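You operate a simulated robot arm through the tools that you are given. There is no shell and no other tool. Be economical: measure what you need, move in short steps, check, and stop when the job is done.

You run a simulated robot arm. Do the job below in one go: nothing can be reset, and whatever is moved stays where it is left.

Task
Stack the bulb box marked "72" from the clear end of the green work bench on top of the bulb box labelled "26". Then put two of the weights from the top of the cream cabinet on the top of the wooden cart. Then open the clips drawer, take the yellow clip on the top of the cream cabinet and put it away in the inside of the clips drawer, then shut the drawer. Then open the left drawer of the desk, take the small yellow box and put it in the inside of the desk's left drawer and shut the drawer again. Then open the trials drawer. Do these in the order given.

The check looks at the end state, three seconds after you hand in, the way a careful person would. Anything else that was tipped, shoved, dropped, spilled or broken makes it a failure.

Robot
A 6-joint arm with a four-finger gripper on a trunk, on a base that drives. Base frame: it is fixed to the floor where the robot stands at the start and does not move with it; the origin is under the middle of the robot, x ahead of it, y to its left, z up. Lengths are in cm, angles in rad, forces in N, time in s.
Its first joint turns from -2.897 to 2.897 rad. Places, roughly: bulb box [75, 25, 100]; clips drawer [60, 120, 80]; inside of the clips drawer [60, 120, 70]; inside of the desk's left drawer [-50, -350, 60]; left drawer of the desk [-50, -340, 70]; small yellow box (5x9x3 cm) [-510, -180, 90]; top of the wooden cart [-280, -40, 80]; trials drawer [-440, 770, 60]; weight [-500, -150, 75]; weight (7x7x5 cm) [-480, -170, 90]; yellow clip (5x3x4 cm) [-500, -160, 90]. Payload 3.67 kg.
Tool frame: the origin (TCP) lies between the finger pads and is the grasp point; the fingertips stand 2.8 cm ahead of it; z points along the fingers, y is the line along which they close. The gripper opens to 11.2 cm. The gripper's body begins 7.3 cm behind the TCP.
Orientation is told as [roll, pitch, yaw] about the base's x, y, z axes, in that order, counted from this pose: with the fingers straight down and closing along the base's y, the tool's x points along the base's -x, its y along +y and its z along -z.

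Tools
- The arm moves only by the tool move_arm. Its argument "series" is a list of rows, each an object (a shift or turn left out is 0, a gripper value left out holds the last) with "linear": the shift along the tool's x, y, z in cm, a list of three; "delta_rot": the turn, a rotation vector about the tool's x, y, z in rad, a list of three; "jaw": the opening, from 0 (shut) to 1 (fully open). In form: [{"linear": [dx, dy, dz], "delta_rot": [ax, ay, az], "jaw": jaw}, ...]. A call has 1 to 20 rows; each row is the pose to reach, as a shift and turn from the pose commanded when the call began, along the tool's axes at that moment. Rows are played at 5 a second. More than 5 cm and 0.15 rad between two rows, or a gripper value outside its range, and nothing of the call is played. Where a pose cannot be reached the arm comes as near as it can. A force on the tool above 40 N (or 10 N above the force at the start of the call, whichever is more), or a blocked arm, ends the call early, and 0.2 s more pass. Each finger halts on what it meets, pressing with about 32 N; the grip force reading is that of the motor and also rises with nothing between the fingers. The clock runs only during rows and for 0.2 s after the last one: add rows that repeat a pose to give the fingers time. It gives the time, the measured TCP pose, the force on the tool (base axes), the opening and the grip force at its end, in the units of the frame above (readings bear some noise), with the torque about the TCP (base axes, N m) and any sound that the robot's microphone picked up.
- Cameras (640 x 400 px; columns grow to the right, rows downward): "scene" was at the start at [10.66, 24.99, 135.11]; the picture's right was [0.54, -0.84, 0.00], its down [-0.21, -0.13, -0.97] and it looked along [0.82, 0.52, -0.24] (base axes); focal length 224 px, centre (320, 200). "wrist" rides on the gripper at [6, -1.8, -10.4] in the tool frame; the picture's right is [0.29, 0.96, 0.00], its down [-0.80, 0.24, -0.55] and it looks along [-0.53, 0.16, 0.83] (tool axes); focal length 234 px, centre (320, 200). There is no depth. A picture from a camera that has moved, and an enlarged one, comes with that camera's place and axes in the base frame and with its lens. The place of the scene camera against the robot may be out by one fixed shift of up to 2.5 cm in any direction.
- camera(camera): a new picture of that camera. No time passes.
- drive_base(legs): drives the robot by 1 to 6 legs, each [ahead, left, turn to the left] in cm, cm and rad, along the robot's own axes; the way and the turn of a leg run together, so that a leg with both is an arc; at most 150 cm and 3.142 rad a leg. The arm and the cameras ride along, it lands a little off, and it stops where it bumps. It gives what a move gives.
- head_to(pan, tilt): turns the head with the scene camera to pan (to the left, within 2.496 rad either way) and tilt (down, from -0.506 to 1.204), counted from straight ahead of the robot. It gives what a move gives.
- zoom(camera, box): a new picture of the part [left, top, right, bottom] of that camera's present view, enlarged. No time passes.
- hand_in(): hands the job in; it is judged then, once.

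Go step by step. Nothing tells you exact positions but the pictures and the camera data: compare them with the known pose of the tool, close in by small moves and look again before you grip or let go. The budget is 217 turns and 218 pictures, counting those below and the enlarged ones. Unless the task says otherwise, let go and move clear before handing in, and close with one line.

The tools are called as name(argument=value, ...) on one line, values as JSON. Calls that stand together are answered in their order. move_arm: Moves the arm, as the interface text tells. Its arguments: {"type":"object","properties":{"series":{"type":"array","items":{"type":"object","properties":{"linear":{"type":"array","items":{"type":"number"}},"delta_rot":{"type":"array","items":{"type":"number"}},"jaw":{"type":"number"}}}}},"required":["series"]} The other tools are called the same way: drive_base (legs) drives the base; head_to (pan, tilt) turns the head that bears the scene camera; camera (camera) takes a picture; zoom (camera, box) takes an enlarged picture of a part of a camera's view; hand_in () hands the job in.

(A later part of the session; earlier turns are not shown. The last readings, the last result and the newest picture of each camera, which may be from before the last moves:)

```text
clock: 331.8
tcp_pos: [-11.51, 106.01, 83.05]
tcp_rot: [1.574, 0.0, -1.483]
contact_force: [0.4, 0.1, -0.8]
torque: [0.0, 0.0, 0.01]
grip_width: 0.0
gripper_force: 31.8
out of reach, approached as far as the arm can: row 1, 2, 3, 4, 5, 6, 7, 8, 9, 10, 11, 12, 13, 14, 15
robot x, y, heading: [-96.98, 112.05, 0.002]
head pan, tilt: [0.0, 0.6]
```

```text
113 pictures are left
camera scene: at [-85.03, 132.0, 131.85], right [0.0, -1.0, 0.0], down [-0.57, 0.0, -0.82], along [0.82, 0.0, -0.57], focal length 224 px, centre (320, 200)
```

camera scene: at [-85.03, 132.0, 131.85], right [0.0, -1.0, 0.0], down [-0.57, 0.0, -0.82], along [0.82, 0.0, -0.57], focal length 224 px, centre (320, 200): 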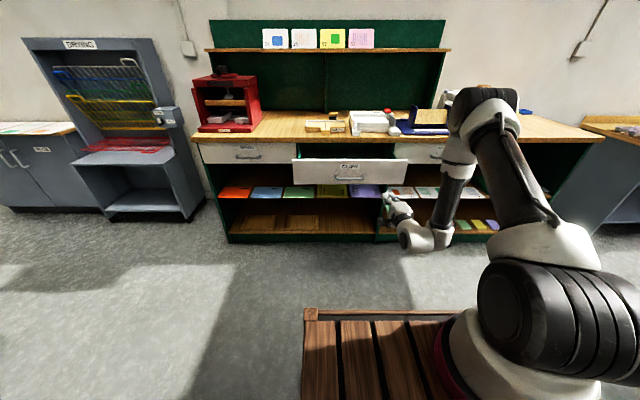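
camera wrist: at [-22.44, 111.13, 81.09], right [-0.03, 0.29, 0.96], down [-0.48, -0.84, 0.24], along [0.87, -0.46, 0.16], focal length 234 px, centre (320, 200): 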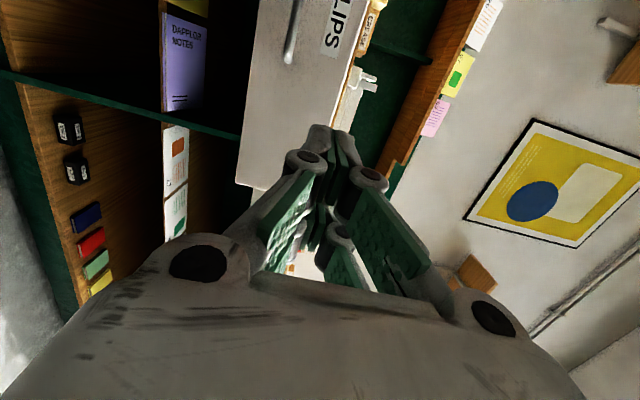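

Arm took another elbow posture and stops at y≈106; I'll bring the command back to that reachable spot, lower slightly, and shift the base left instead.

move_arm(series=[{"linear": [-4, -1, 0]}, {"linear": [-8, -1.5, 0]}, {"linear": [-12, -2, 0]}, {"linear": [-14.5, -2, 0]}, {"linear": [-14.5, -2, 0]}])

drive_base(legs=[[0, 14, 0]])

camera(camera="wrist")

```text
clock: 333.0
tcp_pos: [-10.3, 91.49, 80.68]
tcp_rot: [1.572, -0.001, -1.483]
contact_force: [0.1, -0.1, -0.1]
torque: [-0.01, -0.05, -0.04]
grip_width: 0.0
gripper_force: 31.8
robot x, y, heading: [-96.79, 111.88, 0.005]
head pan, tilt: [0.0, 0.6]
```

```text
clock: 334.4
tcp_pos: [-10.19, 105.97, 80.73]
tcp_rot: [1.576, 0.0, -1.481]
contact_force: [0.5, 0.4, -0.2]
torque: [0.02, 0.0, -0.03]
grip_width: 0.0
gripper_force: 32.2
robot x, y, heading: [-96.7, 126.31, 0.007]
head pan, tilt: [0.0, 0.6]
```

```text
112 pictures are left
camera wrist: at [-21.1, 111.09, 78.81], right [-0.03, 0.29, 0.96], down [-0.48, -0.84, 0.24], along [0.88, -0.45, 0.16], focal length 234 px, centre (320, 200)
```

wrist: 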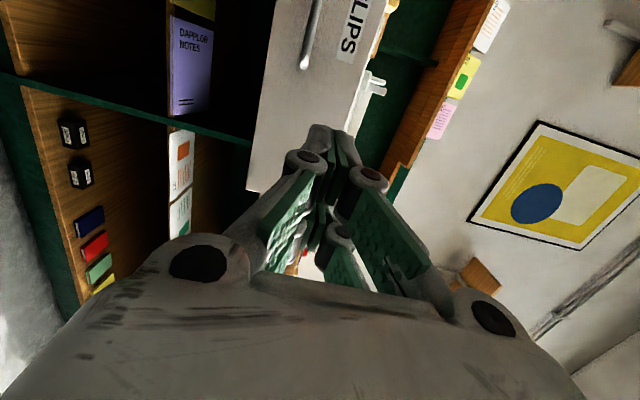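

Need 14 cm more to the left; then approach.

drive_base(legs=[[0, 14.3, 0], [18, 0, 0]])

camera(camera="wrist")

camera(camera="scene")

```text
clock: 336.8
tcp_pos: [7.57, 120.84, 80.72]
tcp_rot: [1.574, 0.001, -1.476]
contact_force: [-0.4, -1.0, 1.3]
torque: [0.02, 0.02, 0.03]
grip_width: 0.0
gripper_force: 32.2
robot x, y, heading: [-78.96, 140.67, 0.007]
head pan, tilt: [0.0, 0.6]
```

```text
111 pictures are left
camera wrist: at [-3.27, 125.93, 78.81], right [-0.03, 0.29, 0.96], down [-0.48, -0.85, 0.24], along [0.88, -0.45, 0.16], focal length 234 px, centre (320, 200)
```

wrist: 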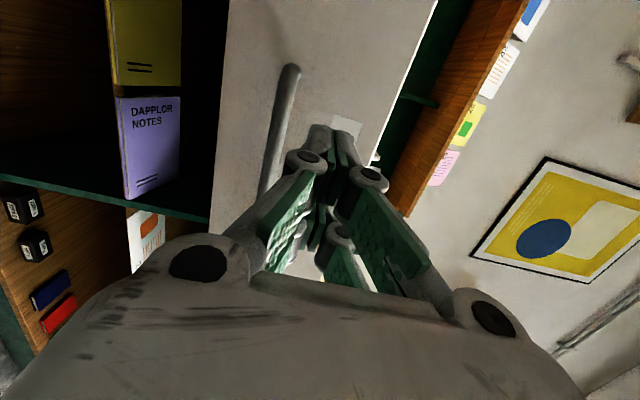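

```text
110 pictures are left
camera scene: at [-67.48, 160.74, 131.85], right [0.01, -1.0, 0.0], down [-0.56, -0.01, -0.83], along [0.82, 0.01, -0.57], focal length 224 px, centre (320, 200)
```

scene: 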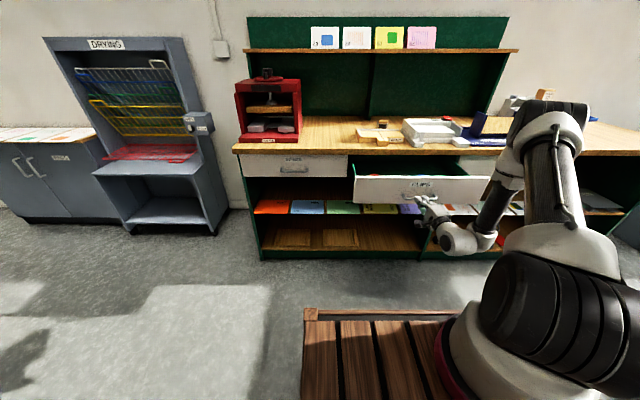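

Fingertips sit just above the handle. Pushing the drawer shut by driving ahead.

drive_base(legs=[[14, 0, 0], [13, 0, 0]])

camera(camera="wrist")

camera(camera="scene")

```text
clock: 339.0
tcp_pos: [34.84, 121.39, 80.75]
tcp_rot: [1.572, 0.0, -1.475]
contact_force: [-0.1, -0.5, -0.3]
torque: [0.01, 0.01, 0.02]
grip_width: 0.0
gripper_force: 35.4
robot x, y, heading: [-52.02, 140.89, 0.008]
head pan, tilt: [0.0, 0.6]
```

```text
109 pictures are left
camera wrist: at [23.87, 126.37, 78.81], right [-0.03, 0.29, 0.96], down [-0.48, -0.85, 0.24], along [0.88, -0.45, 0.16], focal length 234 px, centre (320, 200)
```

wrist: 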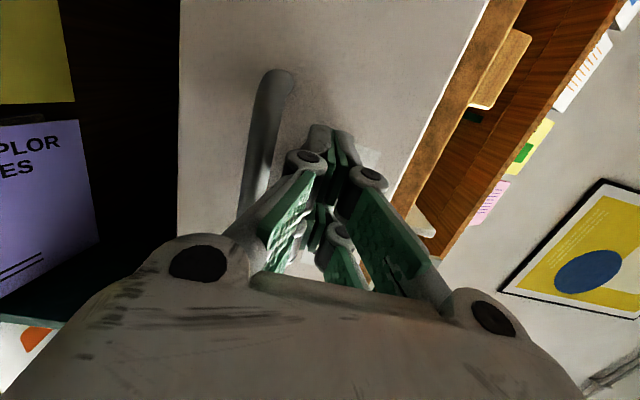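

```text
108 pictures are left
camera scene: at [-40.4, 161.05, 131.85], right [0.01, -1.0, 0.0], down [-0.56, -0.01, -0.82], along [0.82, 0.01, -0.57], focal length 224 px, centre (320, 200)
```

scene: 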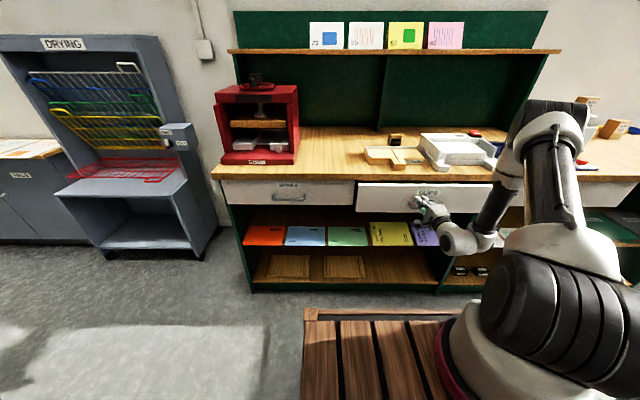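

About 3 cm remain. Finishing the push with the arm in small steps.

move_arm(series=[{"linear": [0, 0, 1]}, {"linear": [0, 0, 2]}, {"linear": [0, 0, 2.6]}, {"linear": [0, 0, 3.1]}, {"linear": [0, 0, 3.5]}, {"linear": [0, 0, 3.8]}])

zoom(camera="scene", box=[200, 140, 520, 300])

```text
clock: 340.4
tcp_pos: [38.51, 121.64, 80.85]
tcp_rot: [1.573, 0.0, -1.475]
contact_force: [-1.5, 0.6, 0.0]
torque: [-0.04, 0.0, -0.03]
grip_width: 0.61
gripper_force: 35.5
robot x, y, heading: [-51.73, 141.16, 0.008]
head pan, tilt: [0.0, 0.6]
```

```text
2.00 times, centred on (360, 220) of scene
camera zoom: at [-40.41, 161.05, 131.85], right [0.01, -1.0, 0.0], down [-0.56, -0.01, -0.83], along [0.82, 0.01, -0.56], focal length 448 px, centre (240, 160)
```

zoom: 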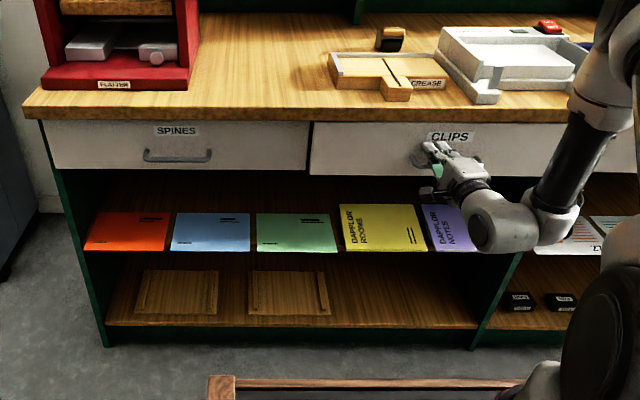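

move_arm(series=[{"linear": [0, 0, 0.4]}, {"linear": [0, 0, 0.8]}, {"linear": [0, 0, 1.1]}, {"linear": [0, 0, 1.4]}])

zoom(camera="scene", box=[200, 140, 520, 300])

camera(camera="wrist")

```text
clock: 341.4
tcp_pos: [40.12, 121.85, 80.81]
tcp_rot: [1.571, 0.0, -1.474]
contact_force: [1.0, -0.1, 1.3]
torque: [0.01, 0.03, 0.01]
grip_width: 0.01
gripper_force: 35.3
robot x, y, heading: [-51.53, 140.39, 0.011]
head pan, tilt: [0.0, 0.6]
```

```text
2.00 times, centred on (360, 220) of scene
camera zoom: at [-40.4, 161.05, 131.85], right [0.01, -1.0, 0.0], down [-0.56, -0.01, -0.83], along [0.82, 0.01, -0.57], focal length 448 px, centre (240, 160)
```

zoom: 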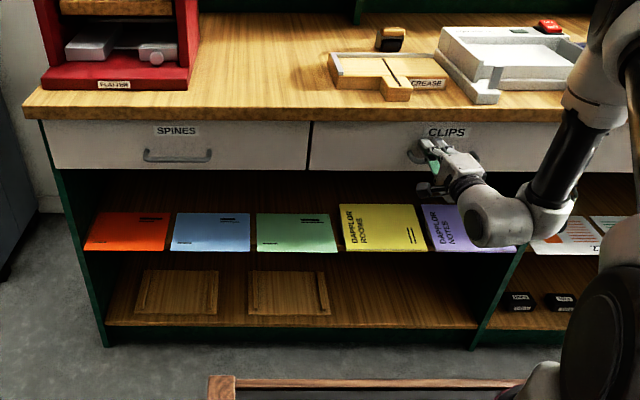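

```text
105 pictures are left
camera wrist: at [29.07, 126.87, 78.86], right [-0.03, 0.29, 0.96], down [-0.47, -0.85, 0.24], along [0.88, -0.45, 0.16], focal length 234 px, centre (320, 200)
```

wrist: 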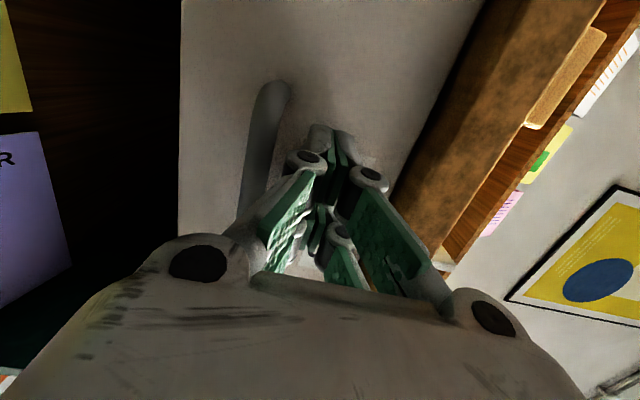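

Nearly flush; one more small push to confirm it is seated.

move_arm(series=[{"linear": [0, 0, 0.4]}, {"linear": [0, 0, 0.7]}, {"linear": [0, 0, 1.0]}])

zoom(camera="scene", box=[300, 160, 460, 260])

```text
clock: 342.1
tcp_pos: [40.47, 121.88, 80.69]
tcp_rot: [1.574, 0.001, -1.475]
contact_force: [-16.1, 0.7, 8.6]
torque: [-0.21, -0.26, -0.4]
grip_width: 0.62
gripper_force: 35.1
robot x, y, heading: [-52.24, 141.01, 0.013]
head pan, tilt: [0.0, 0.6]
stopped in row 3: the force on the tool passed its limit at 46 N (the readings are from after the stop); the commanded pose is now the measured one
```

```text
4.00 times, centred on (380, 210) of scene
camera zoom: at [-40.54, 161.05, 131.85], right [0.01, -1.0, 0.0], down [-0.56, -0.01, -0.83], along [0.83, 0.01, -0.56], focal length 895 px, centre (80, 160)
```

zoom: 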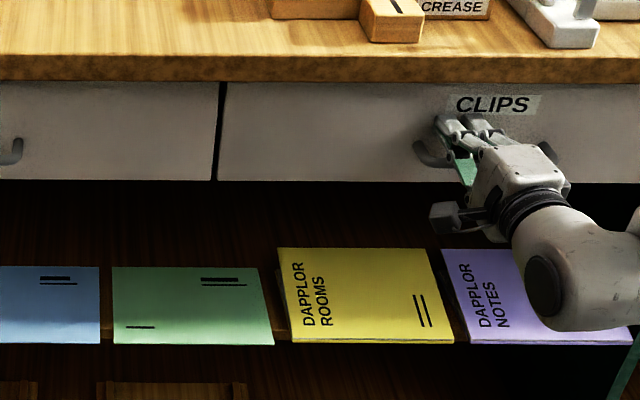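

The clips drawer is fully shut. Backing off and returning the arm to travel pose.

drive_base(legs=[[-45, 0, 0]])

move_arm(series=[{"linear": [0, 4.5, 0]}, {"linear": [0, 9, 0]}, {"linear": [0, 13.5, 0]}, {"linear": [0, 18, 0]}, {"linear": [0, 22.5, 0]}, {"linear": [0, 27, 0]}, {"linear": [0, 31.5, 0]}, {"linear": [0, 36, 0]}, {"linear": [0, 40.5, 0]}, {"linear": [0, 45, 0]}, {"linear": [0, 45, 0]}])

move_arm(series=[{"linear": [1.5, 0, -2], "delta_rot": [0.08, 0.08, -0.08]}, {"linear": [3, 0, -4], "delta_rot": [0.16, 0.16, -0.16]}, {"linear": [4.5, 0, -6], "delta_rot": [0.24, 0.24, -0.24]}, {"linear": [6, 0, -8], "delta_rot": [0.32, 0.32, -0.32]}, {"linear": [8, 0, -10], "delta_rot": [0.4, 0.4, -0.4]}, {"linear": [10, 0, -12], "delta_rot": [0.48, 0.48, -0.48]}, {"linear": [12, 0, -14], "delta_rot": [0.56, 0.56, -0.56]}, {"linear": [14, 0, -16], "delta_rot": [0.64, 0.64, -0.64]}, {"linear": [16, 0, -18], "delta_rot": [0.72, 0.72, -0.72]}, {"linear": [18, 0, -20], "delta_rot": [0.8, 0.8, -0.8]}, {"linear": [20, 0, -22], "delta_rot": [0.88, 0.88, -0.88]}, {"linear": [22, 0, -24], "delta_rot": [0.96, 0.96, -0.96]}, {"linear": [24, 0, -26], "delta_rot": [1.04, 1.04, -1.04]}, {"linear": [26, 0, -28], "delta_rot": [1.12, 1.12, -1.12]}, {"linear": [28, 0, -30], "delta_rot": [1.2, 1.2, -1.2]}, {"linear": [30, 0, -33], "delta_rot": [1.209, 1.209, -1.209]}, {"linear": [30, 0, -33], "delta_rot": [1.209, 1.209, -1.209]}])

camera(camera="scene")

```text
clock: 344.9
tcp_pos: [-4.7, 122.15, 80.64]
tcp_rot: [1.571, 0.002, -1.466]
contact_force: [-0.1, 0.2, 0.3]
torque: [0.0, 0.01, -0.02]
grip_width: 0.0
gripper_force: 35.5
robot x, y, heading: [-97.36, 140.1, 0.023]
head pan, tilt: [0.0, 0.6]
```

```text
clock: 347.3
tcp_pos: [-4.68, 122.24, 125.45]
tcp_rot: [1.572, 0.002, -1.464]
contact_force: [-0.4, -0.4, 0.3]
torque: [0.02, 0.0, 0.02]
grip_width: 0.02
gripper_force: 35.7
robot x, y, heading: [-97.27, 140.63, 0.02]
head pan, tilt: [0.0, 0.6]
```

```text
clock: 350.9
tcp_pos: [-40.93, 148.43, 125.91]
tcp_rot: [0.002, 0.001, 0.105]
contact_force: [0.5, 0.2, -0.8]
torque: [-0.02, 0.01, -0.01]
grip_width: 0.0
gripper_force: 35.7
robot x, y, heading: [-97.77, 140.45, 0.02]
head pan, tilt: [0.0, 0.6]
```

```text
103 pictures are left
camera scene: at [-86.25, 160.42, 131.85], right [0.02, -1.0, 0.0], down [-0.56, -0.01, -0.83], along [0.82, 0.02, -0.56], focal length 224 px, centre (320, 200)
```

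scene: 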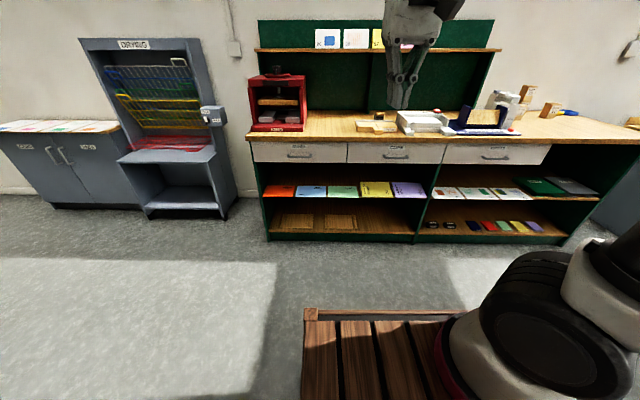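

Retract further for travel and drive toward the desk.

move_arm(series=[{"linear": [3, 2.9, -0.7], "delta_rot": [0, 0, 0.04]}, {"linear": [6, 5.8, -1.4], "delta_rot": [0, 0, 0.085]}, {"linear": [9, 8.7, -2.1], "delta_rot": [0, 0, 0.085]}, {"linear": [12, 11.6, -2.8], "delta_rot": [0, 0, 0.085]}, {"linear": [15, 14.5, -3.5], "delta_rot": [0, 0, 0.085]}, {"linear": [18, 17.4, -4.2], "delta_rot": [0, 0, 0.085]}, {"linear": [21, 20.3, -5], "delta_rot": [0, 0, 0.085]}])

drive_base(legs=[[0, -150, 0], [0, -140, 0], [0, 0, -1.59], [0, 37, 0]])

head_to(pan=0, tilt=0.4)

camera(camera="scene")

```text
clock: 352.5
tcp_pos: [-63.71, 166.22, 130.63]
tcp_rot: [0.004, 0.0, 0.022]
contact_force: [0.1, -0.9, 0.0]
torque: [0.07, 0.01, 0.04]
grip_width: 0.01
gripper_force: 36.3
robot x, y, heading: [-97.51, 140.07, 0.024]
head pan, tilt: [0.0, 0.6]
```

```text
clock: 372.2
tcp_pos: [-32.05, -183.01, 130.68]
tcp_rot: [0.001, -0.001, -1.572]
contact_force: [-0.2, 0.0, -0.5]
torque: [-0.02, -0.04, -0.01]
grip_width: 0.02
gripper_force: 36.2
robot x, y, heading: [-57.49, -148.87, -1.577]
head pan, tilt: [0.0, 0.6]
```

```text
clock: 373.0
tcp_pos: [-32.23, -182.9, 130.77]
tcp_rot: [0.003, 0.002, -1.572]
contact_force: [-0.4, -0.7, -1.0]
torque: [0.0, 0.02, 0.03]
grip_width: 0.0
gripper_force: 35.5
robot x, y, heading: [-57.12, -148.67, -1.572]
head pan, tilt: [0.0, 0.4]
```

```text
102 pictures are left
camera scene: at [-35.07, -161.53, 133.66], right [-1.0, 0.0, 0.0], down [0.0, 0.39, -0.92], along [0.0, -0.92, -0.39], focal length 224 px, centre (320, 200)
```

scene: 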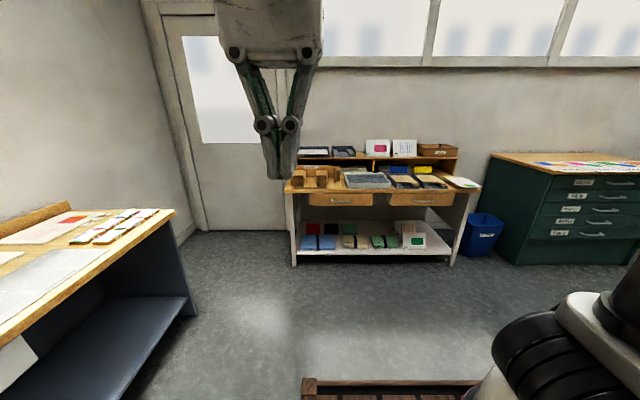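

The desk's left drawer is ahead (front y≈-312). Going to horizontal gripper posture here in the open.

move_arm(series=[{"linear": [-4.5, -1.5, 1], "jaw": 0.4}, {"linear": [-9, -3, 2]}, {"linear": [-13.5, -4.5, 3]}, {"linear": [-18, -6, 4]}, {"linear": [-22.5, -7.5, 5]}, {"linear": [-24.6, -8.3, 5]}])

move_arm(series=[{"linear": [-1, 0, 0], "delta_rot": [-0.08, -0.08, 0.08]}, {"linear": [-3, -1, 0], "delta_rot": [-0.16, -0.16, 0.16]}, {"linear": [-5, -2, 0], "delta_rot": [-0.24, -0.24, 0.24]}, {"linear": [-7, -3, 0], "delta_rot": [-0.32, -0.32, 0.32]}, {"linear": [-9, -4, 0], "delta_rot": [-0.4, -0.4, 0.4]}, {"linear": [-11, -5, 0], "delta_rot": [-0.48, -0.48, 0.48]}, {"linear": [-13, -6, 0], "delta_rot": [-0.56, -0.56, 0.56]}, {"linear": [-15, -7, 0], "delta_rot": [-0.64, -0.64, 0.64]}, {"linear": [-17, -8, 0], "delta_rot": [-0.72, -0.72, 0.72]}, {"linear": [-19, -9, 0], "delta_rot": [-0.8, -0.8, 0.8]}, {"linear": [-21, -10, 0], "delta_rot": [-0.88, -0.88, 0.88]}, {"linear": [-23, -11, 0], "delta_rot": [-0.96, -0.96, 0.96]}, {"linear": [-25, -12, 0], "delta_rot": [-1.04, -1.04, 1.04]}, {"linear": [-27, -13, 0], "delta_rot": [-1.12, -1.12, 1.12]}, {"linear": [-29, -14, 0], "delta_rot": [-1.2, -1.2, 1.2]}, {"linear": [-31, -15, 0], "delta_rot": [-1.209, -1.209, 1.209]}, {"linear": [-31, -15, 0], "delta_rot": [-1.209, -1.209, 1.209]}])

camera(camera="scene")

```text
clock: 374.4
tcp_pos: [-40.43, -207.46, 125.66]
tcp_rot: [0.001, 0.001, -1.574]
contact_force: [-0.1, 0.8, -0.2]
torque: [-0.04, -0.03, 0.01]
grip_width: 4.48
gripper_force: 0.1
robot x, y, heading: [-57.3, -148.5, -1.578]
head pan, tilt: [0.0, 0.4]
```

```text
clock: 378.0
tcp_pos: [-55.48, -238.4, 125.51]
tcp_rot: [1.572, 0.003, 3.14]
contact_force: [0.4, 0.3, -0.3]
torque: [0.02, -0.02, 0.01]
grip_width: 4.48
gripper_force: 0.2
out of reach, approached as far as the arm can: row 10, 11, 12
robot x, y, heading: [-56.99, -148.87, -1.574]
head pan, tilt: [0.0, 0.4]
```

```text
101 pictures are left
camera scene: at [-35.07, -161.52, 133.67], right [-1.0, 0.0, 0.0], down [0.0, 0.39, -0.92], along [0.0, -0.92, -0.39], focal length 224 px, centre (320, 200)
```

scene: 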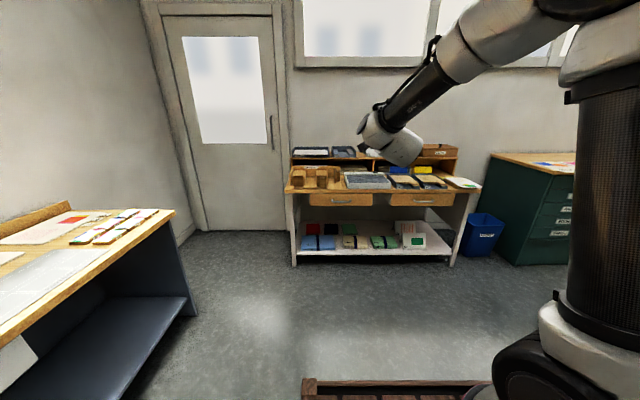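

Lowering to drawer height.

move_arm(series=[{"linear": [0, -4.5, 0]}, {"linear": [0, -9, 0]}, {"linear": [0, -13.5, 0]}, {"linear": [0, -18, 0]}, {"linear": [0, -22.5, 0]}, {"linear": [0.5, -27, 0]}, {"linear": [1, -31.5, 0]}, {"linear": [1.5, -36, 0]}, {"linear": [2, -40.5, 0]}, {"linear": [3, -45, 0]}, {"linear": [4, -49.5, 0]}, {"linear": [4, -53.5, 0]}, {"linear": [4, -53.5, 0]}])

drive_base(legs=[[35, 0, 0]])

camera(camera="wrist")

camera(camera="scene")

```text
clock: 380.8
tcp_pos: [-51.4, -238.28, 72.07]
tcp_rot: [1.571, 0.001, 3.14]
contact_force: [0.2, -0.4, 0.2]
torque: [0.03, 0.03, 0.01]
grip_width: 4.48
gripper_force: 0.0
robot x, y, heading: [-57.22, -148.96, -1.575]
head pan, tilt: [0.0, 0.4]
```

```text
clock: 383.0
tcp_pos: [-51.5, -272.78, 72.1]
tcp_rot: [1.569, 0.002, 3.139]
contact_force: [0.6, 0.5, -0.2]
torque: [-0.01, -0.02, 0.01]
grip_width: 4.48
gripper_force: 0.0
robot x, y, heading: [-57.53, -182.94, -1.575]
head pan, tilt: [0.0, 0.4]
```

```text
100 pictures are left
camera wrist: at [-45.54, -262.35, 70.18], right [0.29, 0.0, 0.96], down [-0.8, 0.56, 0.24], along [-0.53, -0.83, 0.16], focal length 234 px, centre (320, 200)
```

wrist: 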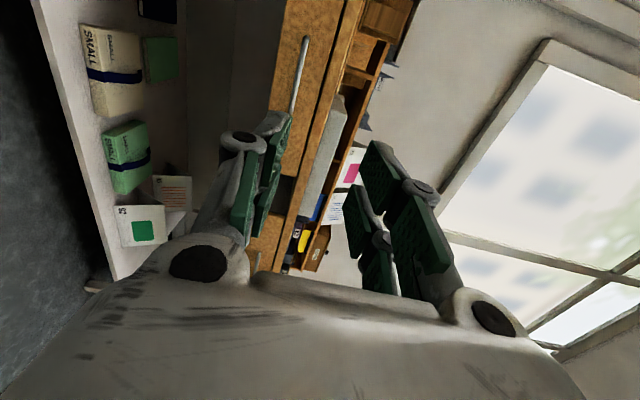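

```text
99 pictures are left
camera scene: at [-35.16, -195.97, 133.67], right [-1.0, 0.0, 0.0], down [0.0, 0.39, -0.92], along [0.0, -0.92, -0.39], focal length 224 px, centre (320, 200)
```

scene: 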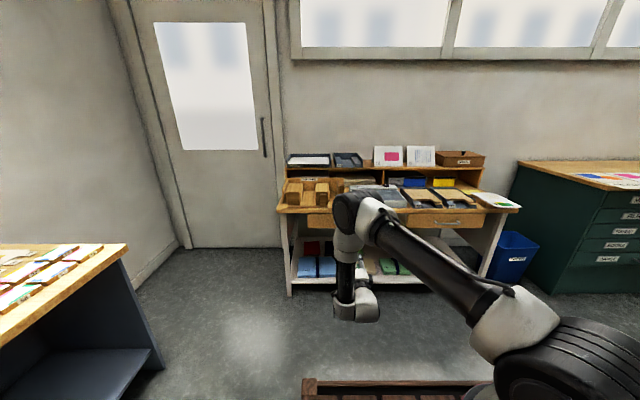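

Handle is near x≈-51, z≈67.7. Lower 4 cm and approach another 18 cm to triangulate depth.

move_arm(series=[{"linear": [0.3, -2, 0]}, {"linear": [0.3, -4.3, 0]}, {"linear": [0.3, -4.3, 0]}])

drive_base(legs=[[18, 0, 0]])

camera(camera="wrist")

```text
clock: 383.8
tcp_pos: [-51.29, -272.89, 67.84]
tcp_rot: [1.571, 0.0, 3.14]
contact_force: [-0.3, -1.5, -0.1]
torque: [-0.01, 0.01, -0.03]
grip_width: 4.47
gripper_force: 0.0
robot x, y, heading: [-57.63, -183.05, -1.576]
head pan, tilt: [0.0, 0.4]
```

```text
clock: 385.3
tcp_pos: [-51.27, -290.6, 67.82]
tcp_rot: [1.571, 0.001, 3.141]
contact_force: [-0.4, 0.5, -0.6]
torque: [0.03, 0.01, -0.02]
grip_width: 4.5
gripper_force: 0.0
robot x, y, heading: [-57.17, -201.03, -1.574]
head pan, tilt: [0.0, 0.4]
```

```text
98 pictures are left
camera wrist: at [-45.26, -280.16, 65.95], right [0.29, 0.0, 0.96], down [-0.8, 0.56, 0.24], along [-0.53, -0.83, 0.16], focal length 234 px, centre (320, 200)
```

wrist: 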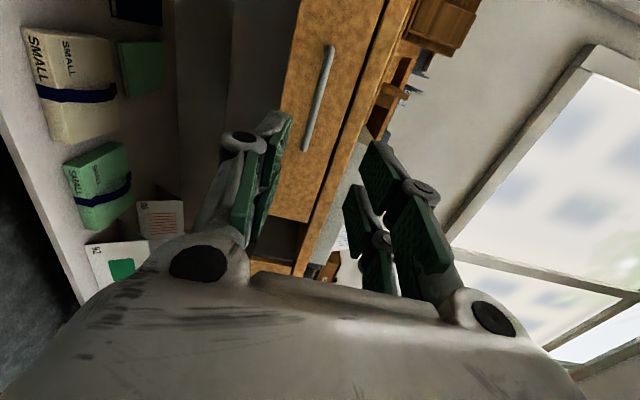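

Handle at y≈-309.4, x≈-51, z≈67.2. Drive 10 more, then straddle with the arm.

drive_base(legs=[[10, 0, 0]])

move_arm(series=[{"linear": [0, -0.6, 1]}, {"linear": [0, -0.6, 3.5]}, {"linear": [0, -0.6, 3.5]}])

camera(camera="wrist")

```text
clock: 386.5
tcp_pos: [-51.58, -300.86, 67.73]
tcp_rot: [1.571, 0.002, 3.137]
contact_force: [0.6, 0.0, -0.2]
torque: [0.02, 0.01, 0.02]
grip_width: 4.48
gripper_force: 0.1
robot x, y, heading: [-57.57, -211.46, -1.576]
head pan, tilt: [0.0, 0.4]
```

```text
clock: 387.3
tcp_pos: [-51.47, -304.21, 67.24]
tcp_rot: [1.571, 0.001, 3.138]
contact_force: [-1.2, 0.1, 0.6]
torque: [0.0, 0.0, 0.0]
grip_width: 4.48
gripper_force: 0.2
robot x, y, heading: [-57.46, -211.26, -1.573]
head pan, tilt: [0.0, 0.4]
```

```text
97 pictures are left
camera wrist: at [-45.5, -293.86, 65.5], right [0.29, 0.0, 0.96], down [-0.8, 0.56, 0.24], along [-0.53, -0.83, 0.16], focal length 234 px, centre (320, 200)
```

wrist: 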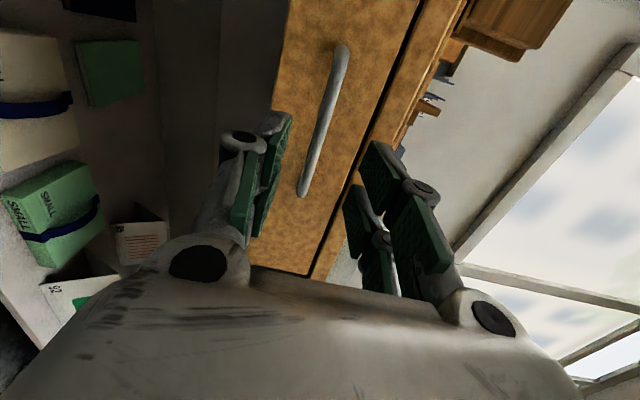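

move_arm(series=[{"linear": [0, -0.1, 2]}, {"linear": [0, -0.1, 4]}, {"linear": [0, -0.1, 5]}, {"linear": [0, -0.1, 5]}])

camera(camera="wrist")

```text
clock: 388.3
tcp_pos: [-51.56, -309.38, 67.14]
tcp_rot: [1.572, 0.002, 3.138]
contact_force: [-0.9, 1.4, 0.1]
torque: [0.04, -0.01, 0.0]
grip_width: 4.5
gripper_force: 0.1
robot x, y, heading: [-57.1, -211.2, -1.579]
head pan, tilt: [0.0, 0.4]
```

```text
96 pictures are left
camera wrist: at [-45.5, -298.92, 65.28], right [0.29, 0.0, 0.96], down [-0.8, 0.56, 0.24], along [-0.53, -0.83, 0.16], focal length 234 px, centre (320, 200)
```

wrist: 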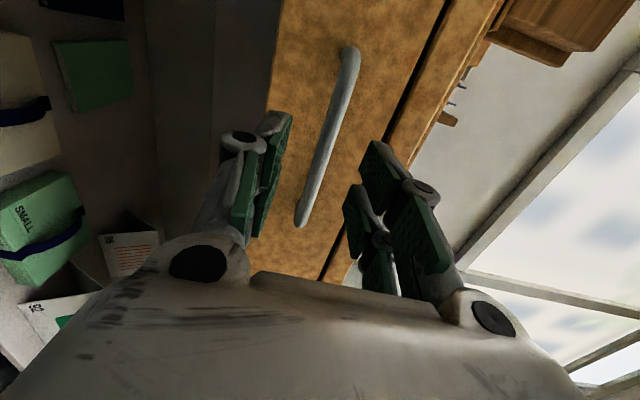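

Bar is around y≈-313; advance 3 cm more and close.

move_arm(series=[{"linear": [0, 0, 1.5]}, {"linear": [0, 0, 2.5]}, {"linear": [0, 0, 3]}, {"linear": [0, 0, 3], "jaw": 0.2}, {"linear": [0, 0, 3], "jaw": 0}, {"linear": [0, 0, 3], "jaw": 0}, {"linear": [0, 0, 3], "jaw": 0}])

camera(camera="wrist")

```text
clock: 389.9
tcp_pos: [-51.49, -312.46, 67.15]
tcp_rot: [1.57, 0.001, 3.136]
contact_force: [-0.7, 0.1, 0.0]
torque: [0.01, 0.03, -0.03]
grip_width: 0.0
gripper_force: 32.1
robot x, y, heading: [-57.5, -211.54, -1.579]
head pan, tilt: [0.0, 0.4]
```

```text
95 pictures are left
camera wrist: at [-45.54, -302.02, 65.28], right [0.29, 0.0, 0.96], down [-0.8, 0.56, 0.24], along [-0.53, -0.83, 0.16], focal length 234 px, centre (320, 200)
```

wrist: 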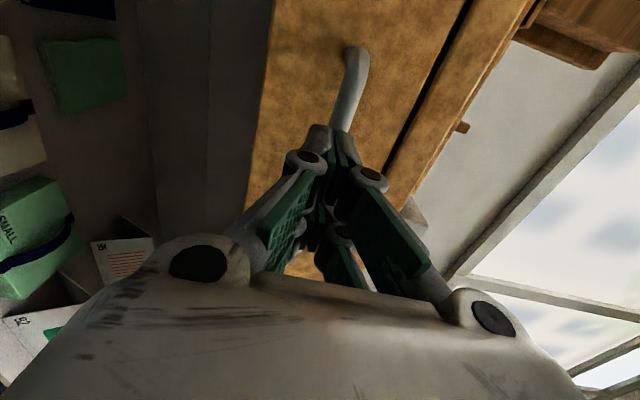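

Closed short of the bar. Reopen, advance, close again.

move_arm(series=[{"linear": [0, 0, -0.5], "jaw": 0.2}, {"linear": [0, 0, -0.5], "jaw": 0.4}, {"linear": [0, 0, -0.5], "jaw": 0.4}, {"linear": [0, 0, 1.5], "jaw": 0.4}, {"linear": [0, 0, 2.5]}, {"linear": [0, 0, 3.5]}, {"linear": [0, 0, 3.5]}])

camera(camera="wrist")

```text
clock: 391.5
tcp_pos: [-51.54, -315.94, 67.06]
tcp_rot: [1.57, 0.002, 3.137]
contact_force: [-0.4, 1.0, -0.2]
torque: [-0.03, -0.01, -0.01]
grip_width: 4.46
gripper_force: 0.1
robot x, y, heading: [-57.49, -211.37, -1.574]
head pan, tilt: [0.0, 0.4]
```

```text
94 pictures are left
camera wrist: at [-45.62, -305.54, 65.24], right [0.29, 0.0, 0.96], down [-0.8, 0.56, 0.24], along [-0.53, -0.83, 0.16], focal length 234 px, centre (320, 200)
```

wrist: 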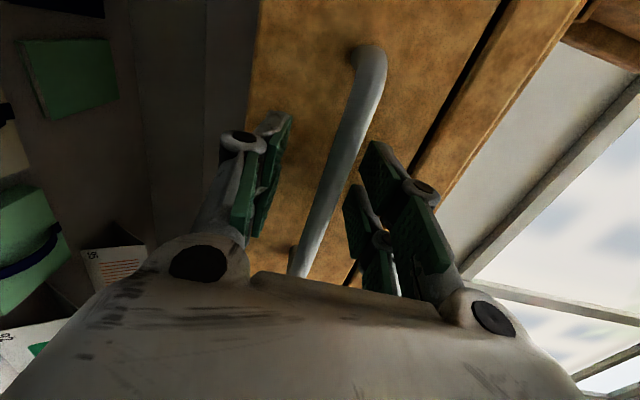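

Now it looks like the clips-handle view. Closing.

move_arm(series=[{"linear": [0, 0, 0.5], "jaw": 0.2}, {"linear": [0, 0, 0.5], "jaw": 0}, {"linear": [0, 0, 0.5]}, {"linear": [0, 0, 0.5]}])

```text
clock: 392.5
tcp_pos: [-51.67, -316.54, 67.5]
tcp_rot: [1.579, 0.003, 3.138]
contact_force: [-2.8, 5.3, 34.3]
torque: [0.23, 0.64, -0.45]
grip_width: 1.04
gripper_force: 45.1
robot x, y, heading: [-57.62, -211.47, -1.574]
head pan, tilt: [0.0, 0.4]
```

Gripped. Relieve the vertical strain slightly and pull.

move_arm(series=[{"linear": [0, 0.4, 0]}, {"linear": [0, 0.4, -1.5]}, {"linear": [0, 0.4, -3.5]}, {"linear": [0, 0.4, -6]}, {"linear": [0, 0.4, -8]}, {"linear": [0, 0.4, -10]}])

drive_base(legs=[[-8, 0, 0], [-6, 0, 0]])

camera(camera="scene")

```text
clock: 393.9
tcp_pos: [-51.66, -306.22, 67.52]
tcp_rot: [1.571, 0.002, 3.136]
contact_force: [-5.3, -0.4, 10.9]
torque: [0.03, 0.32, -0.96]
grip_width: 1.02
gripper_force: 44.8
robot x, y, heading: [-57.74, -210.78, -1.575]
head pan, tilt: [0.0, 0.4]
```

```text
clock: 395.5
tcp_pos: [-51.49, -292.3, 67.48]
tcp_rot: [1.57, 0.003, 3.137]
contact_force: [-24.3, -1.0, 4.2]
torque: [0.03, 0.46, 0.49]
grip_width: 1.05
gripper_force: 44.6
robot x, y, heading: [-57.43, -196.97, -1.572]
head pan, tilt: [0.0, 0.4]
```

```text
93 pictures are left
camera scene: at [-35.27, -210.1, 133.68], right [-1.0, 0.0, 0.0], down [0.0, 0.39, -0.92], along [0.0, -0.92, -0.39], focal length 224 px, centre (320, 200)
```

scene: 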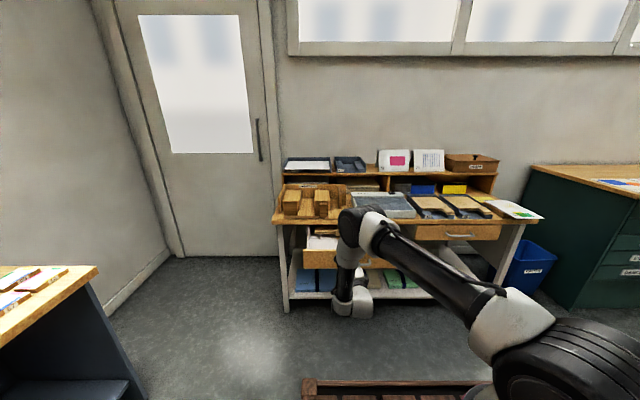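

Drawer is open about 24 cm. Release, back off, raise, and return to tool-down.

move_arm(series=[{"linear": [0, 0, 0], "jaw": 0.25}, {"linear": [0, 0, 0], "jaw": 0.4}, {"linear": [0, 0, 0], "jaw": 0.4}])

drive_base(legs=[[-25, 0, 0]])

move_arm(series=[{"linear": [0, 4.5, 0]}, {"linear": [0, 9, 0]}, {"linear": [0, 13.5, 0]}, {"linear": [0, 18, 0]}, {"linear": [0, 22.5, 0]}, {"linear": [0, 27, 0]}, {"linear": [0, 31.5, 0]}, {"linear": [0, 36, 0]}, {"linear": [0, 40.5, 0]}, {"linear": [0, 45, 0]}, {"linear": [0, 49.5, 0]}, {"linear": [0, 54, 0]}, {"linear": [0, 58, 0]}, {"linear": [0, 58, 0]}])

move_arm(series=[{"linear": [1, 0, -2], "delta_rot": [0.08, 0.08, -0.08]}, {"linear": [2, 0, -4], "delta_rot": [0.16, 0.16, -0.16]}, {"linear": [3, 0, -6], "delta_rot": [0.24, 0.24, -0.24]}, {"linear": [4, 0, -8], "delta_rot": [0.32, 0.32, -0.32]}, {"linear": [5, 0, -10], "delta_rot": [0.4, 0.4, -0.4]}, {"linear": [6, 0, -12], "delta_rot": [0.48, 0.48, -0.48]}, {"linear": [7, 0, -14], "delta_rot": [0.56, 0.56, -0.56]}, {"linear": [8, 0, -16], "delta_rot": [0.64, 0.64, -0.64]}, {"linear": [9, 0, -18], "delta_rot": [0.72, 0.72, -0.72]}, {"linear": [10, 0, -20], "delta_rot": [0.8, 0.8, -0.8]}, {"linear": [11, 0, -22], "delta_rot": [0.88, 0.88, -0.88]}, {"linear": [12, 0, -24], "delta_rot": [0.96, 0.96, -0.96]}, {"linear": [13, 0, -26], "delta_rot": [1.04, 1.04, -1.04]}, {"linear": [14, 0, -28], "delta_rot": [1.12, 1.12, -1.12]}, {"linear": [15, 0, -30], "delta_rot": [1.2, 1.2, -1.2]}, {"linear": [15, 0, -31], "delta_rot": [1.209, 1.209, -1.209]}, {"linear": [15, 0, -31], "delta_rot": [1.209, 1.209, -1.209]}])

camera(camera="scene")

```text
clock: 396.3
tcp_pos: [-51.61, -292.34, 67.45]
tcp_rot: [1.57, 0.003, 3.138]
contact_force: [0.2, 0.5, -0.1]
torque: [-0.02, 0.03, 0.0]
grip_width: 4.48
gripper_force: 0.1
robot x, y, heading: [-57.53, -197.37, -1.577]
head pan, tilt: [0.0, 0.4]
```

```text
clock: 398.1
tcp_pos: [-51.27, -267.97, 67.56]
tcp_rot: [1.57, 0.001, 3.139]
contact_force: [0.5, 0.5, 0.7]
torque: [0.03, 0.01, -0.01]
grip_width: 4.51
gripper_force: 0.1
robot x, y, heading: [-57.11, -172.84, -1.573]
head pan, tilt: [0.0, 0.4]
```

```text
clock: 401.1
tcp_pos: [-51.24, -268.11, 125.56]
tcp_rot: [1.57, 0.001, 3.137]
contact_force: [-0.2, -0.1, 0.0]
torque: [-0.04, -0.01, 0.01]
grip_width: 4.47
gripper_force: 0.1
robot x, y, heading: [-57.17, -173.29, -1.571]
head pan, tilt: [0.0, 0.4]
```

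```text
clock: 404.7
tcp_pos: [-36.29, -236.94, 125.44]
tcp_rot: [0.002, 0.002, -1.574]
contact_force: [1.0, -0.2, 0.0]
torque: [0.01, 0.01, 0.04]
grip_width: 4.51
gripper_force: 0.0
out of reach, approached as far as the arm can: row 4, 5, 6
robot x, y, heading: [-57.42, -172.82, -1.572]
head pan, tilt: [0.0, 0.4]
```

```text
92 pictures are left
camera scene: at [-35.11, -185.69, 133.67], right [-1.0, 0.0, 0.0], down [0.0, 0.39, -0.92], along [0.0, -0.92, -0.39], focal length 224 px, centre (320, 200)
```

scene: 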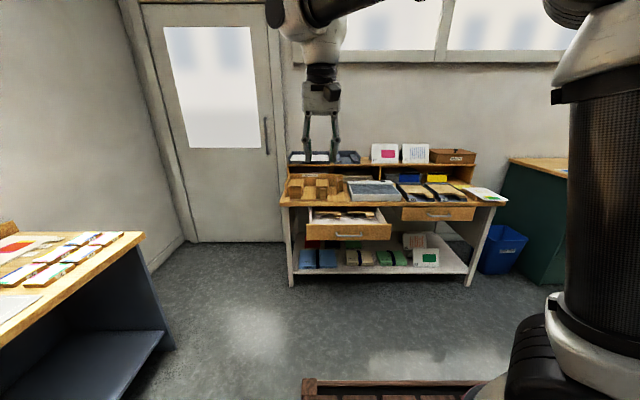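

Retract, turn, and head to the cabinet for the yellow box.

move_arm(series=[{"linear": [4.3, 0.7, -0.8]}, {"linear": [8.6, 1.4, -1.6]}, {"linear": [12.9, 2.1, -2.4]}, {"linear": [17.2, 2.8, -3.2]}, {"linear": [21.5, 3.5, -4]}, {"linear": [25.8, 4.2, -5]}, {"linear": [30, 5, -5]}])

drive_base(legs=[[0, 0, -1.569], [150, 0, 0], [150, 0, 0]])

```text
clock: 406.3
tcp_pos: [-31.16, -207.17, 130.56]
tcp_rot: [0.002, 0.0, -1.577]
contact_force: [-0.3, -0.6, -0.4]
torque: [0.03, -0.01, 0.02]
grip_width: 4.47
gripper_force: 0.0
robot x, y, heading: [-57.66, -172.58, -1.576]
head pan, tilt: [0.0, 0.4]
```

```text
clock: 424.6
tcp_pos: [-391.54, -195.03, 130.43]
tcp_rot: [0.001, 0.002, 3.123]
contact_force: [-0.3, -0.2, 0.4]
torque: [0.0, 0.0, 0.05]
grip_width: 4.5
gripper_force: 0.1
robot x, y, heading: [-356.8, -168.99, 3.123]
head pan, tilt: [0.0, 0.4]
```

drive_base(legs=[[61, 6, 0.018]])

head_to(pan=0, tilt=0.6)

zoom(camera="scene", box=[200, 110, 520, 310])

```text
clock: 428.0
tcp_pos: [-451.49, -201.78, 130.62]
tcp_rot: [0.002, -0.001, -3.132]
contact_force: [-0.3, -1.3, -0.1]
torque: [0.0, -0.03, -0.02]
grip_width: 4.48
gripper_force: 0.0
robot x, y, heading: [-417.64, -174.94, -3.131]
head pan, tilt: [0.0, 0.4]
```

```text
clock: 428.7
tcp_pos: [-451.57, -201.78, 130.49]
tcp_rot: [0.003, 0.001, -3.132]
contact_force: [-0.6, 0.3, 0.0]
torque: [0.04, -0.04, -0.01]
grip_width: 4.44
gripper_force: 0.1
robot x, y, heading: [-417.8, -174.65, -3.134]
head pan, tilt: [0.0, 0.6]
```

```text
2.00 times, centred on (360, 210) of scene
camera zoom: at [-427.39, -198.21, 131.85], right [-0.01, 1.0, 0.0], down [0.56, 0.01, -0.83], along [-0.83, -0.01, -0.56], focal length 448 px, centre (240, 180)
```

zoom: 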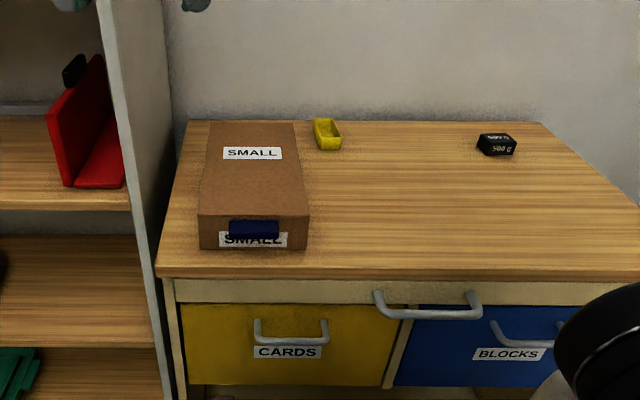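

The yellow box sits at about (-508,-179), right behind/beside the SMALL box. Moving above it with modest opening.

move_arm(series=[{"linear": [-3.9, -1.7, 0.8], "jaw": 0.65}, {"linear": [-7.8, -3.4, 1.6]}, {"linear": [-11.7, -5, 2.4]}, {"linear": [-15.6, -6.7, 4]}, {"linear": [-19.5, -8.4, 5.6]}, {"linear": [-23.4, -10, 7.2]}, {"linear": [-27.3, -11.7, 9]}, {"linear": [-31.2, -13.4, 11]}, {"linear": [-35, -15, 13]}, {"linear": [-38.9, -16.8, 15]}, {"linear": [-42.8, -18.5, 17]}, {"linear": [-46.7, -20.2, 19]}, {"linear": [-50.5, -21.8, 22]}, {"linear": [-54, -23.3, 25]}, {"linear": [-54, -23.3, 25]}])

camera(camera="wrist")

zoom(camera="scene", box=[280, 110, 440, 210])

```text
refused: row 13 steps farther than a row can; nothing moved
```

```text
90 pictures are left
camera wrist: at [-445.63, -199.87, 140.81], right [0.3, -0.96, 0.0], down [-0.8, -0.25, 0.55], along [-0.53, -0.17, -0.83], focal length 234 px, centre (320, 200)
```

wrist: 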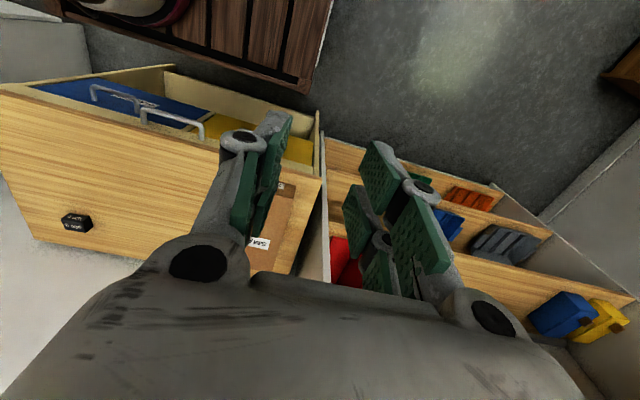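

```text
4.00 times, centred on (360, 160) of scene
camera zoom: at [-427.39, -198.21, 131.85], right [-0.01, 1.0, 0.0], down [0.56, 0.01, -0.83], along [-0.83, -0.01, -0.56], focal length 895 px, centre (160, 360)
```

zoom: 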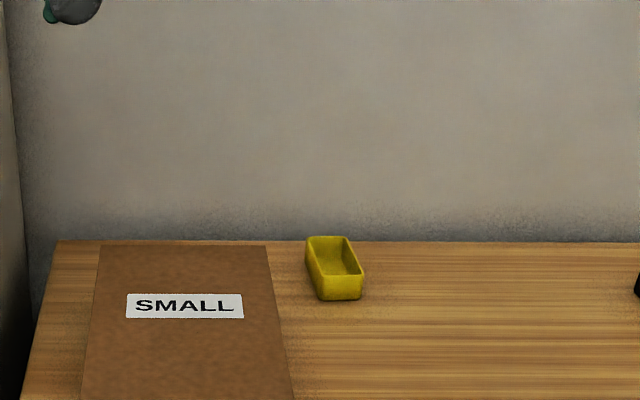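

move_arm(series=[{"linear": [-3.9, -1.7, 0.8], "jaw": 0.65}, {"linear": [-7.8, -3.4, 1.6]}, {"linear": [-11.7, -5, 2.4]}, {"linear": [-15.6, -6.7, 4]}, {"linear": [-19.5, -8.4, 5.6]}, {"linear": [-23.4, -10, 7.2]}, {"linear": [-27.3, -11.7, 9]}, {"linear": [-31.2, -13.4, 11]}, {"linear": [-35, -15, 13]}, {"linear": [-38.9, -16.8, 15]}, {"linear": [-42.8, -18.5, 17]}, {"linear": [-46.7, -20.2, 19]}, {"linear": [-50.3, -21.8, 21.5]}, {"linear": [-53.5, -23.3, 24]}, {"linear": [-53.5, -23.3, 25]}])

camera(camera="wrist")

```text
clock: 431.9
tcp_pos: [-505.13, -179.06, 105.55]
tcp_rot: [0.002, -0.001, -3.133]
contact_force: [1.1, 0.0, 0.3]
torque: [-0.01, 0.04, -0.01]
grip_width: 7.29
gripper_force: 0.1
robot x, y, heading: [-417.39, -175.07, -3.131]
head pan, tilt: [0.0, 0.6]
```

```text
88 pictures are left
camera wrist: at [-499.24, -177.17, 115.93], right [0.3, -0.96, 0.0], down [-0.8, -0.25, 0.55], along [-0.53, -0.17, -0.83], focal length 234 px, centre (320, 200)
```

wrist: 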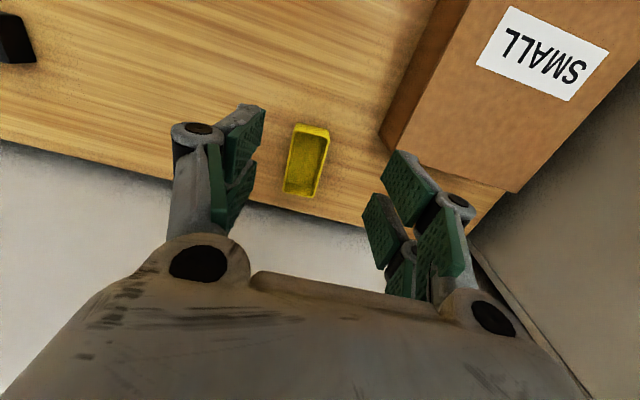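

Yellow box centre ≈(-511.3,-179.3). Align and descend.

move_arm(series=[{"linear": [-2.8, 0.1, 2]}, {"linear": [-5.5, 0.2, 4]}, {"linear": [-5.5, 0.2, 8]}, {"linear": [-5.5, 0.2, 12]}, {"linear": [-5.5, 0.2, 13]}, {"linear": [-5.5, 0.2, 13]}])

camera(camera="wrist")

zoom(camera="scene", box=[280, 110, 440, 210])

```text
clock: 433.3
tcp_pos: [-510.64, -179.21, 92.5]
tcp_rot: [0.003, 0.001, -3.134]
contact_force: [0.5, 0.2, 0.3]
torque: [-0.04, 0.0, 0.03]
grip_width: 7.3
gripper_force: 0.0
robot x, y, heading: [-417.5, -174.95, -3.127]
head pan, tilt: [0.0, 0.6]
```

```text
87 pictures are left
camera wrist: at [-504.7, -177.35, 102.82], right [0.3, -0.96, 0.0], down [-0.8, -0.25, 0.55], along [-0.53, -0.17, -0.83], focal length 234 px, centre (320, 200)
```

wrist: 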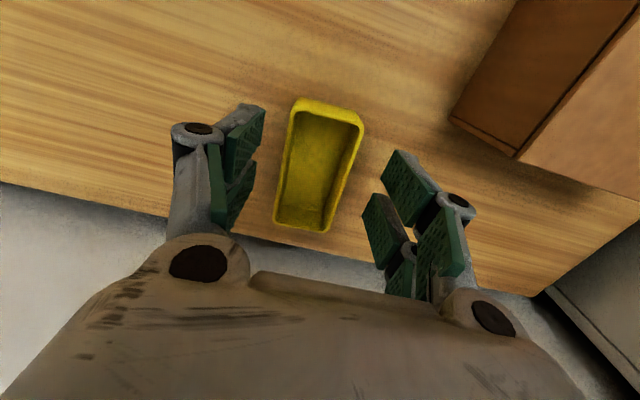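

```text
4.00 times, centred on (360, 160) of scene
camera zoom: at [-427.39, -198.21, 131.85], right [-0.01, 1.0, 0.0], down [0.56, 0.01, -0.83], along [-0.82, -0.01, -0.56], focal length 895 px, centre (160, 360)
```

zoom: 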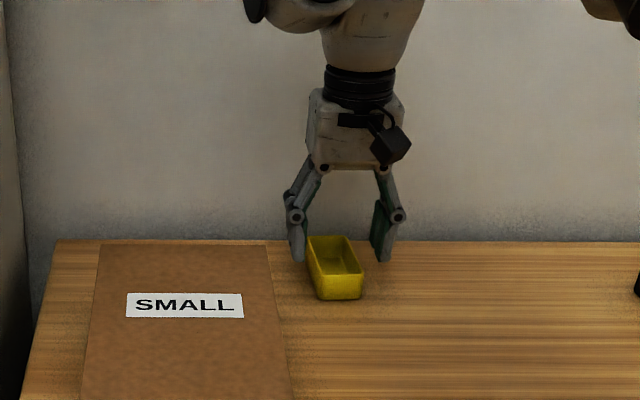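

Well centred. Down 3 cm, grip, lift.

move_arm(series=[{"linear": [-0.3, 0, 1.5]}, {"linear": [-0.3, 0, 2.9]}, {"linear": [-0.3, 0, 2.9], "jaw": 0.45}, {"linear": [-0.3, 0, 2.9], "jaw": 0.3}, {"linear": [-0.3, 0, 2.9]}, {"linear": [-0.3, 0, 2.9]}, {"linear": [-0.3, 0, 0]}, {"linear": [-0.3, 0, -4]}, {"linear": [-0.3, 0, -4]}])

camera(camera="wrist")

zoom(camera="scene", box=[280, 110, 440, 210])

```text
clock: 435.3
tcp_pos: [-511.28, -179.04, 96.44]
tcp_rot: [0.002, -0.001, -3.132]
contact_force: [-0.5, -0.4, -0.3]
torque: [0.02, 0.01, -0.01]
grip_width: 4.38
gripper_force: 32.3
robot x, y, heading: [-417.52, -175.17, -3.132]
head pan, tilt: [0.0, 0.6]
```

```text
85 pictures are left
camera wrist: at [-505.32, -177.09, 106.79], right [0.3, -0.96, 0.0], down [-0.8, -0.25, 0.55], along [-0.53, -0.17, -0.83], focal length 234 px, centre (320, 200)
```

wrist: 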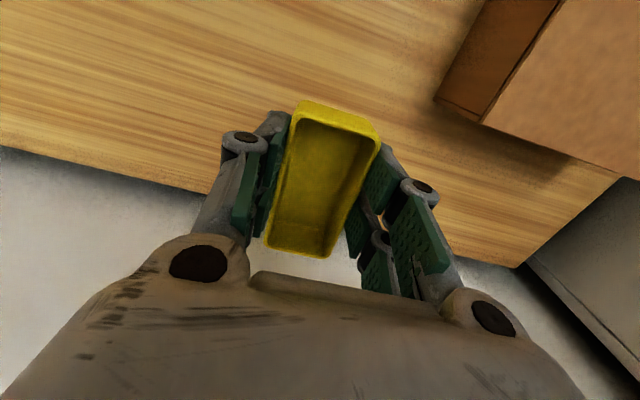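

```text
4.00 times, centred on (360, 160) of scene
camera zoom: at [-427.4, -198.21, 131.85], right [-0.01, 1.0, 0.0], down [0.57, 0.01, -0.82], along [-0.82, -0.01, -0.57], focal length 895 px, centre (160, 360)
```

zoom: 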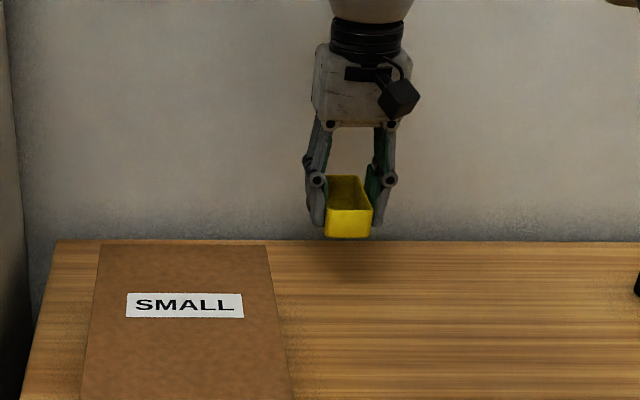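

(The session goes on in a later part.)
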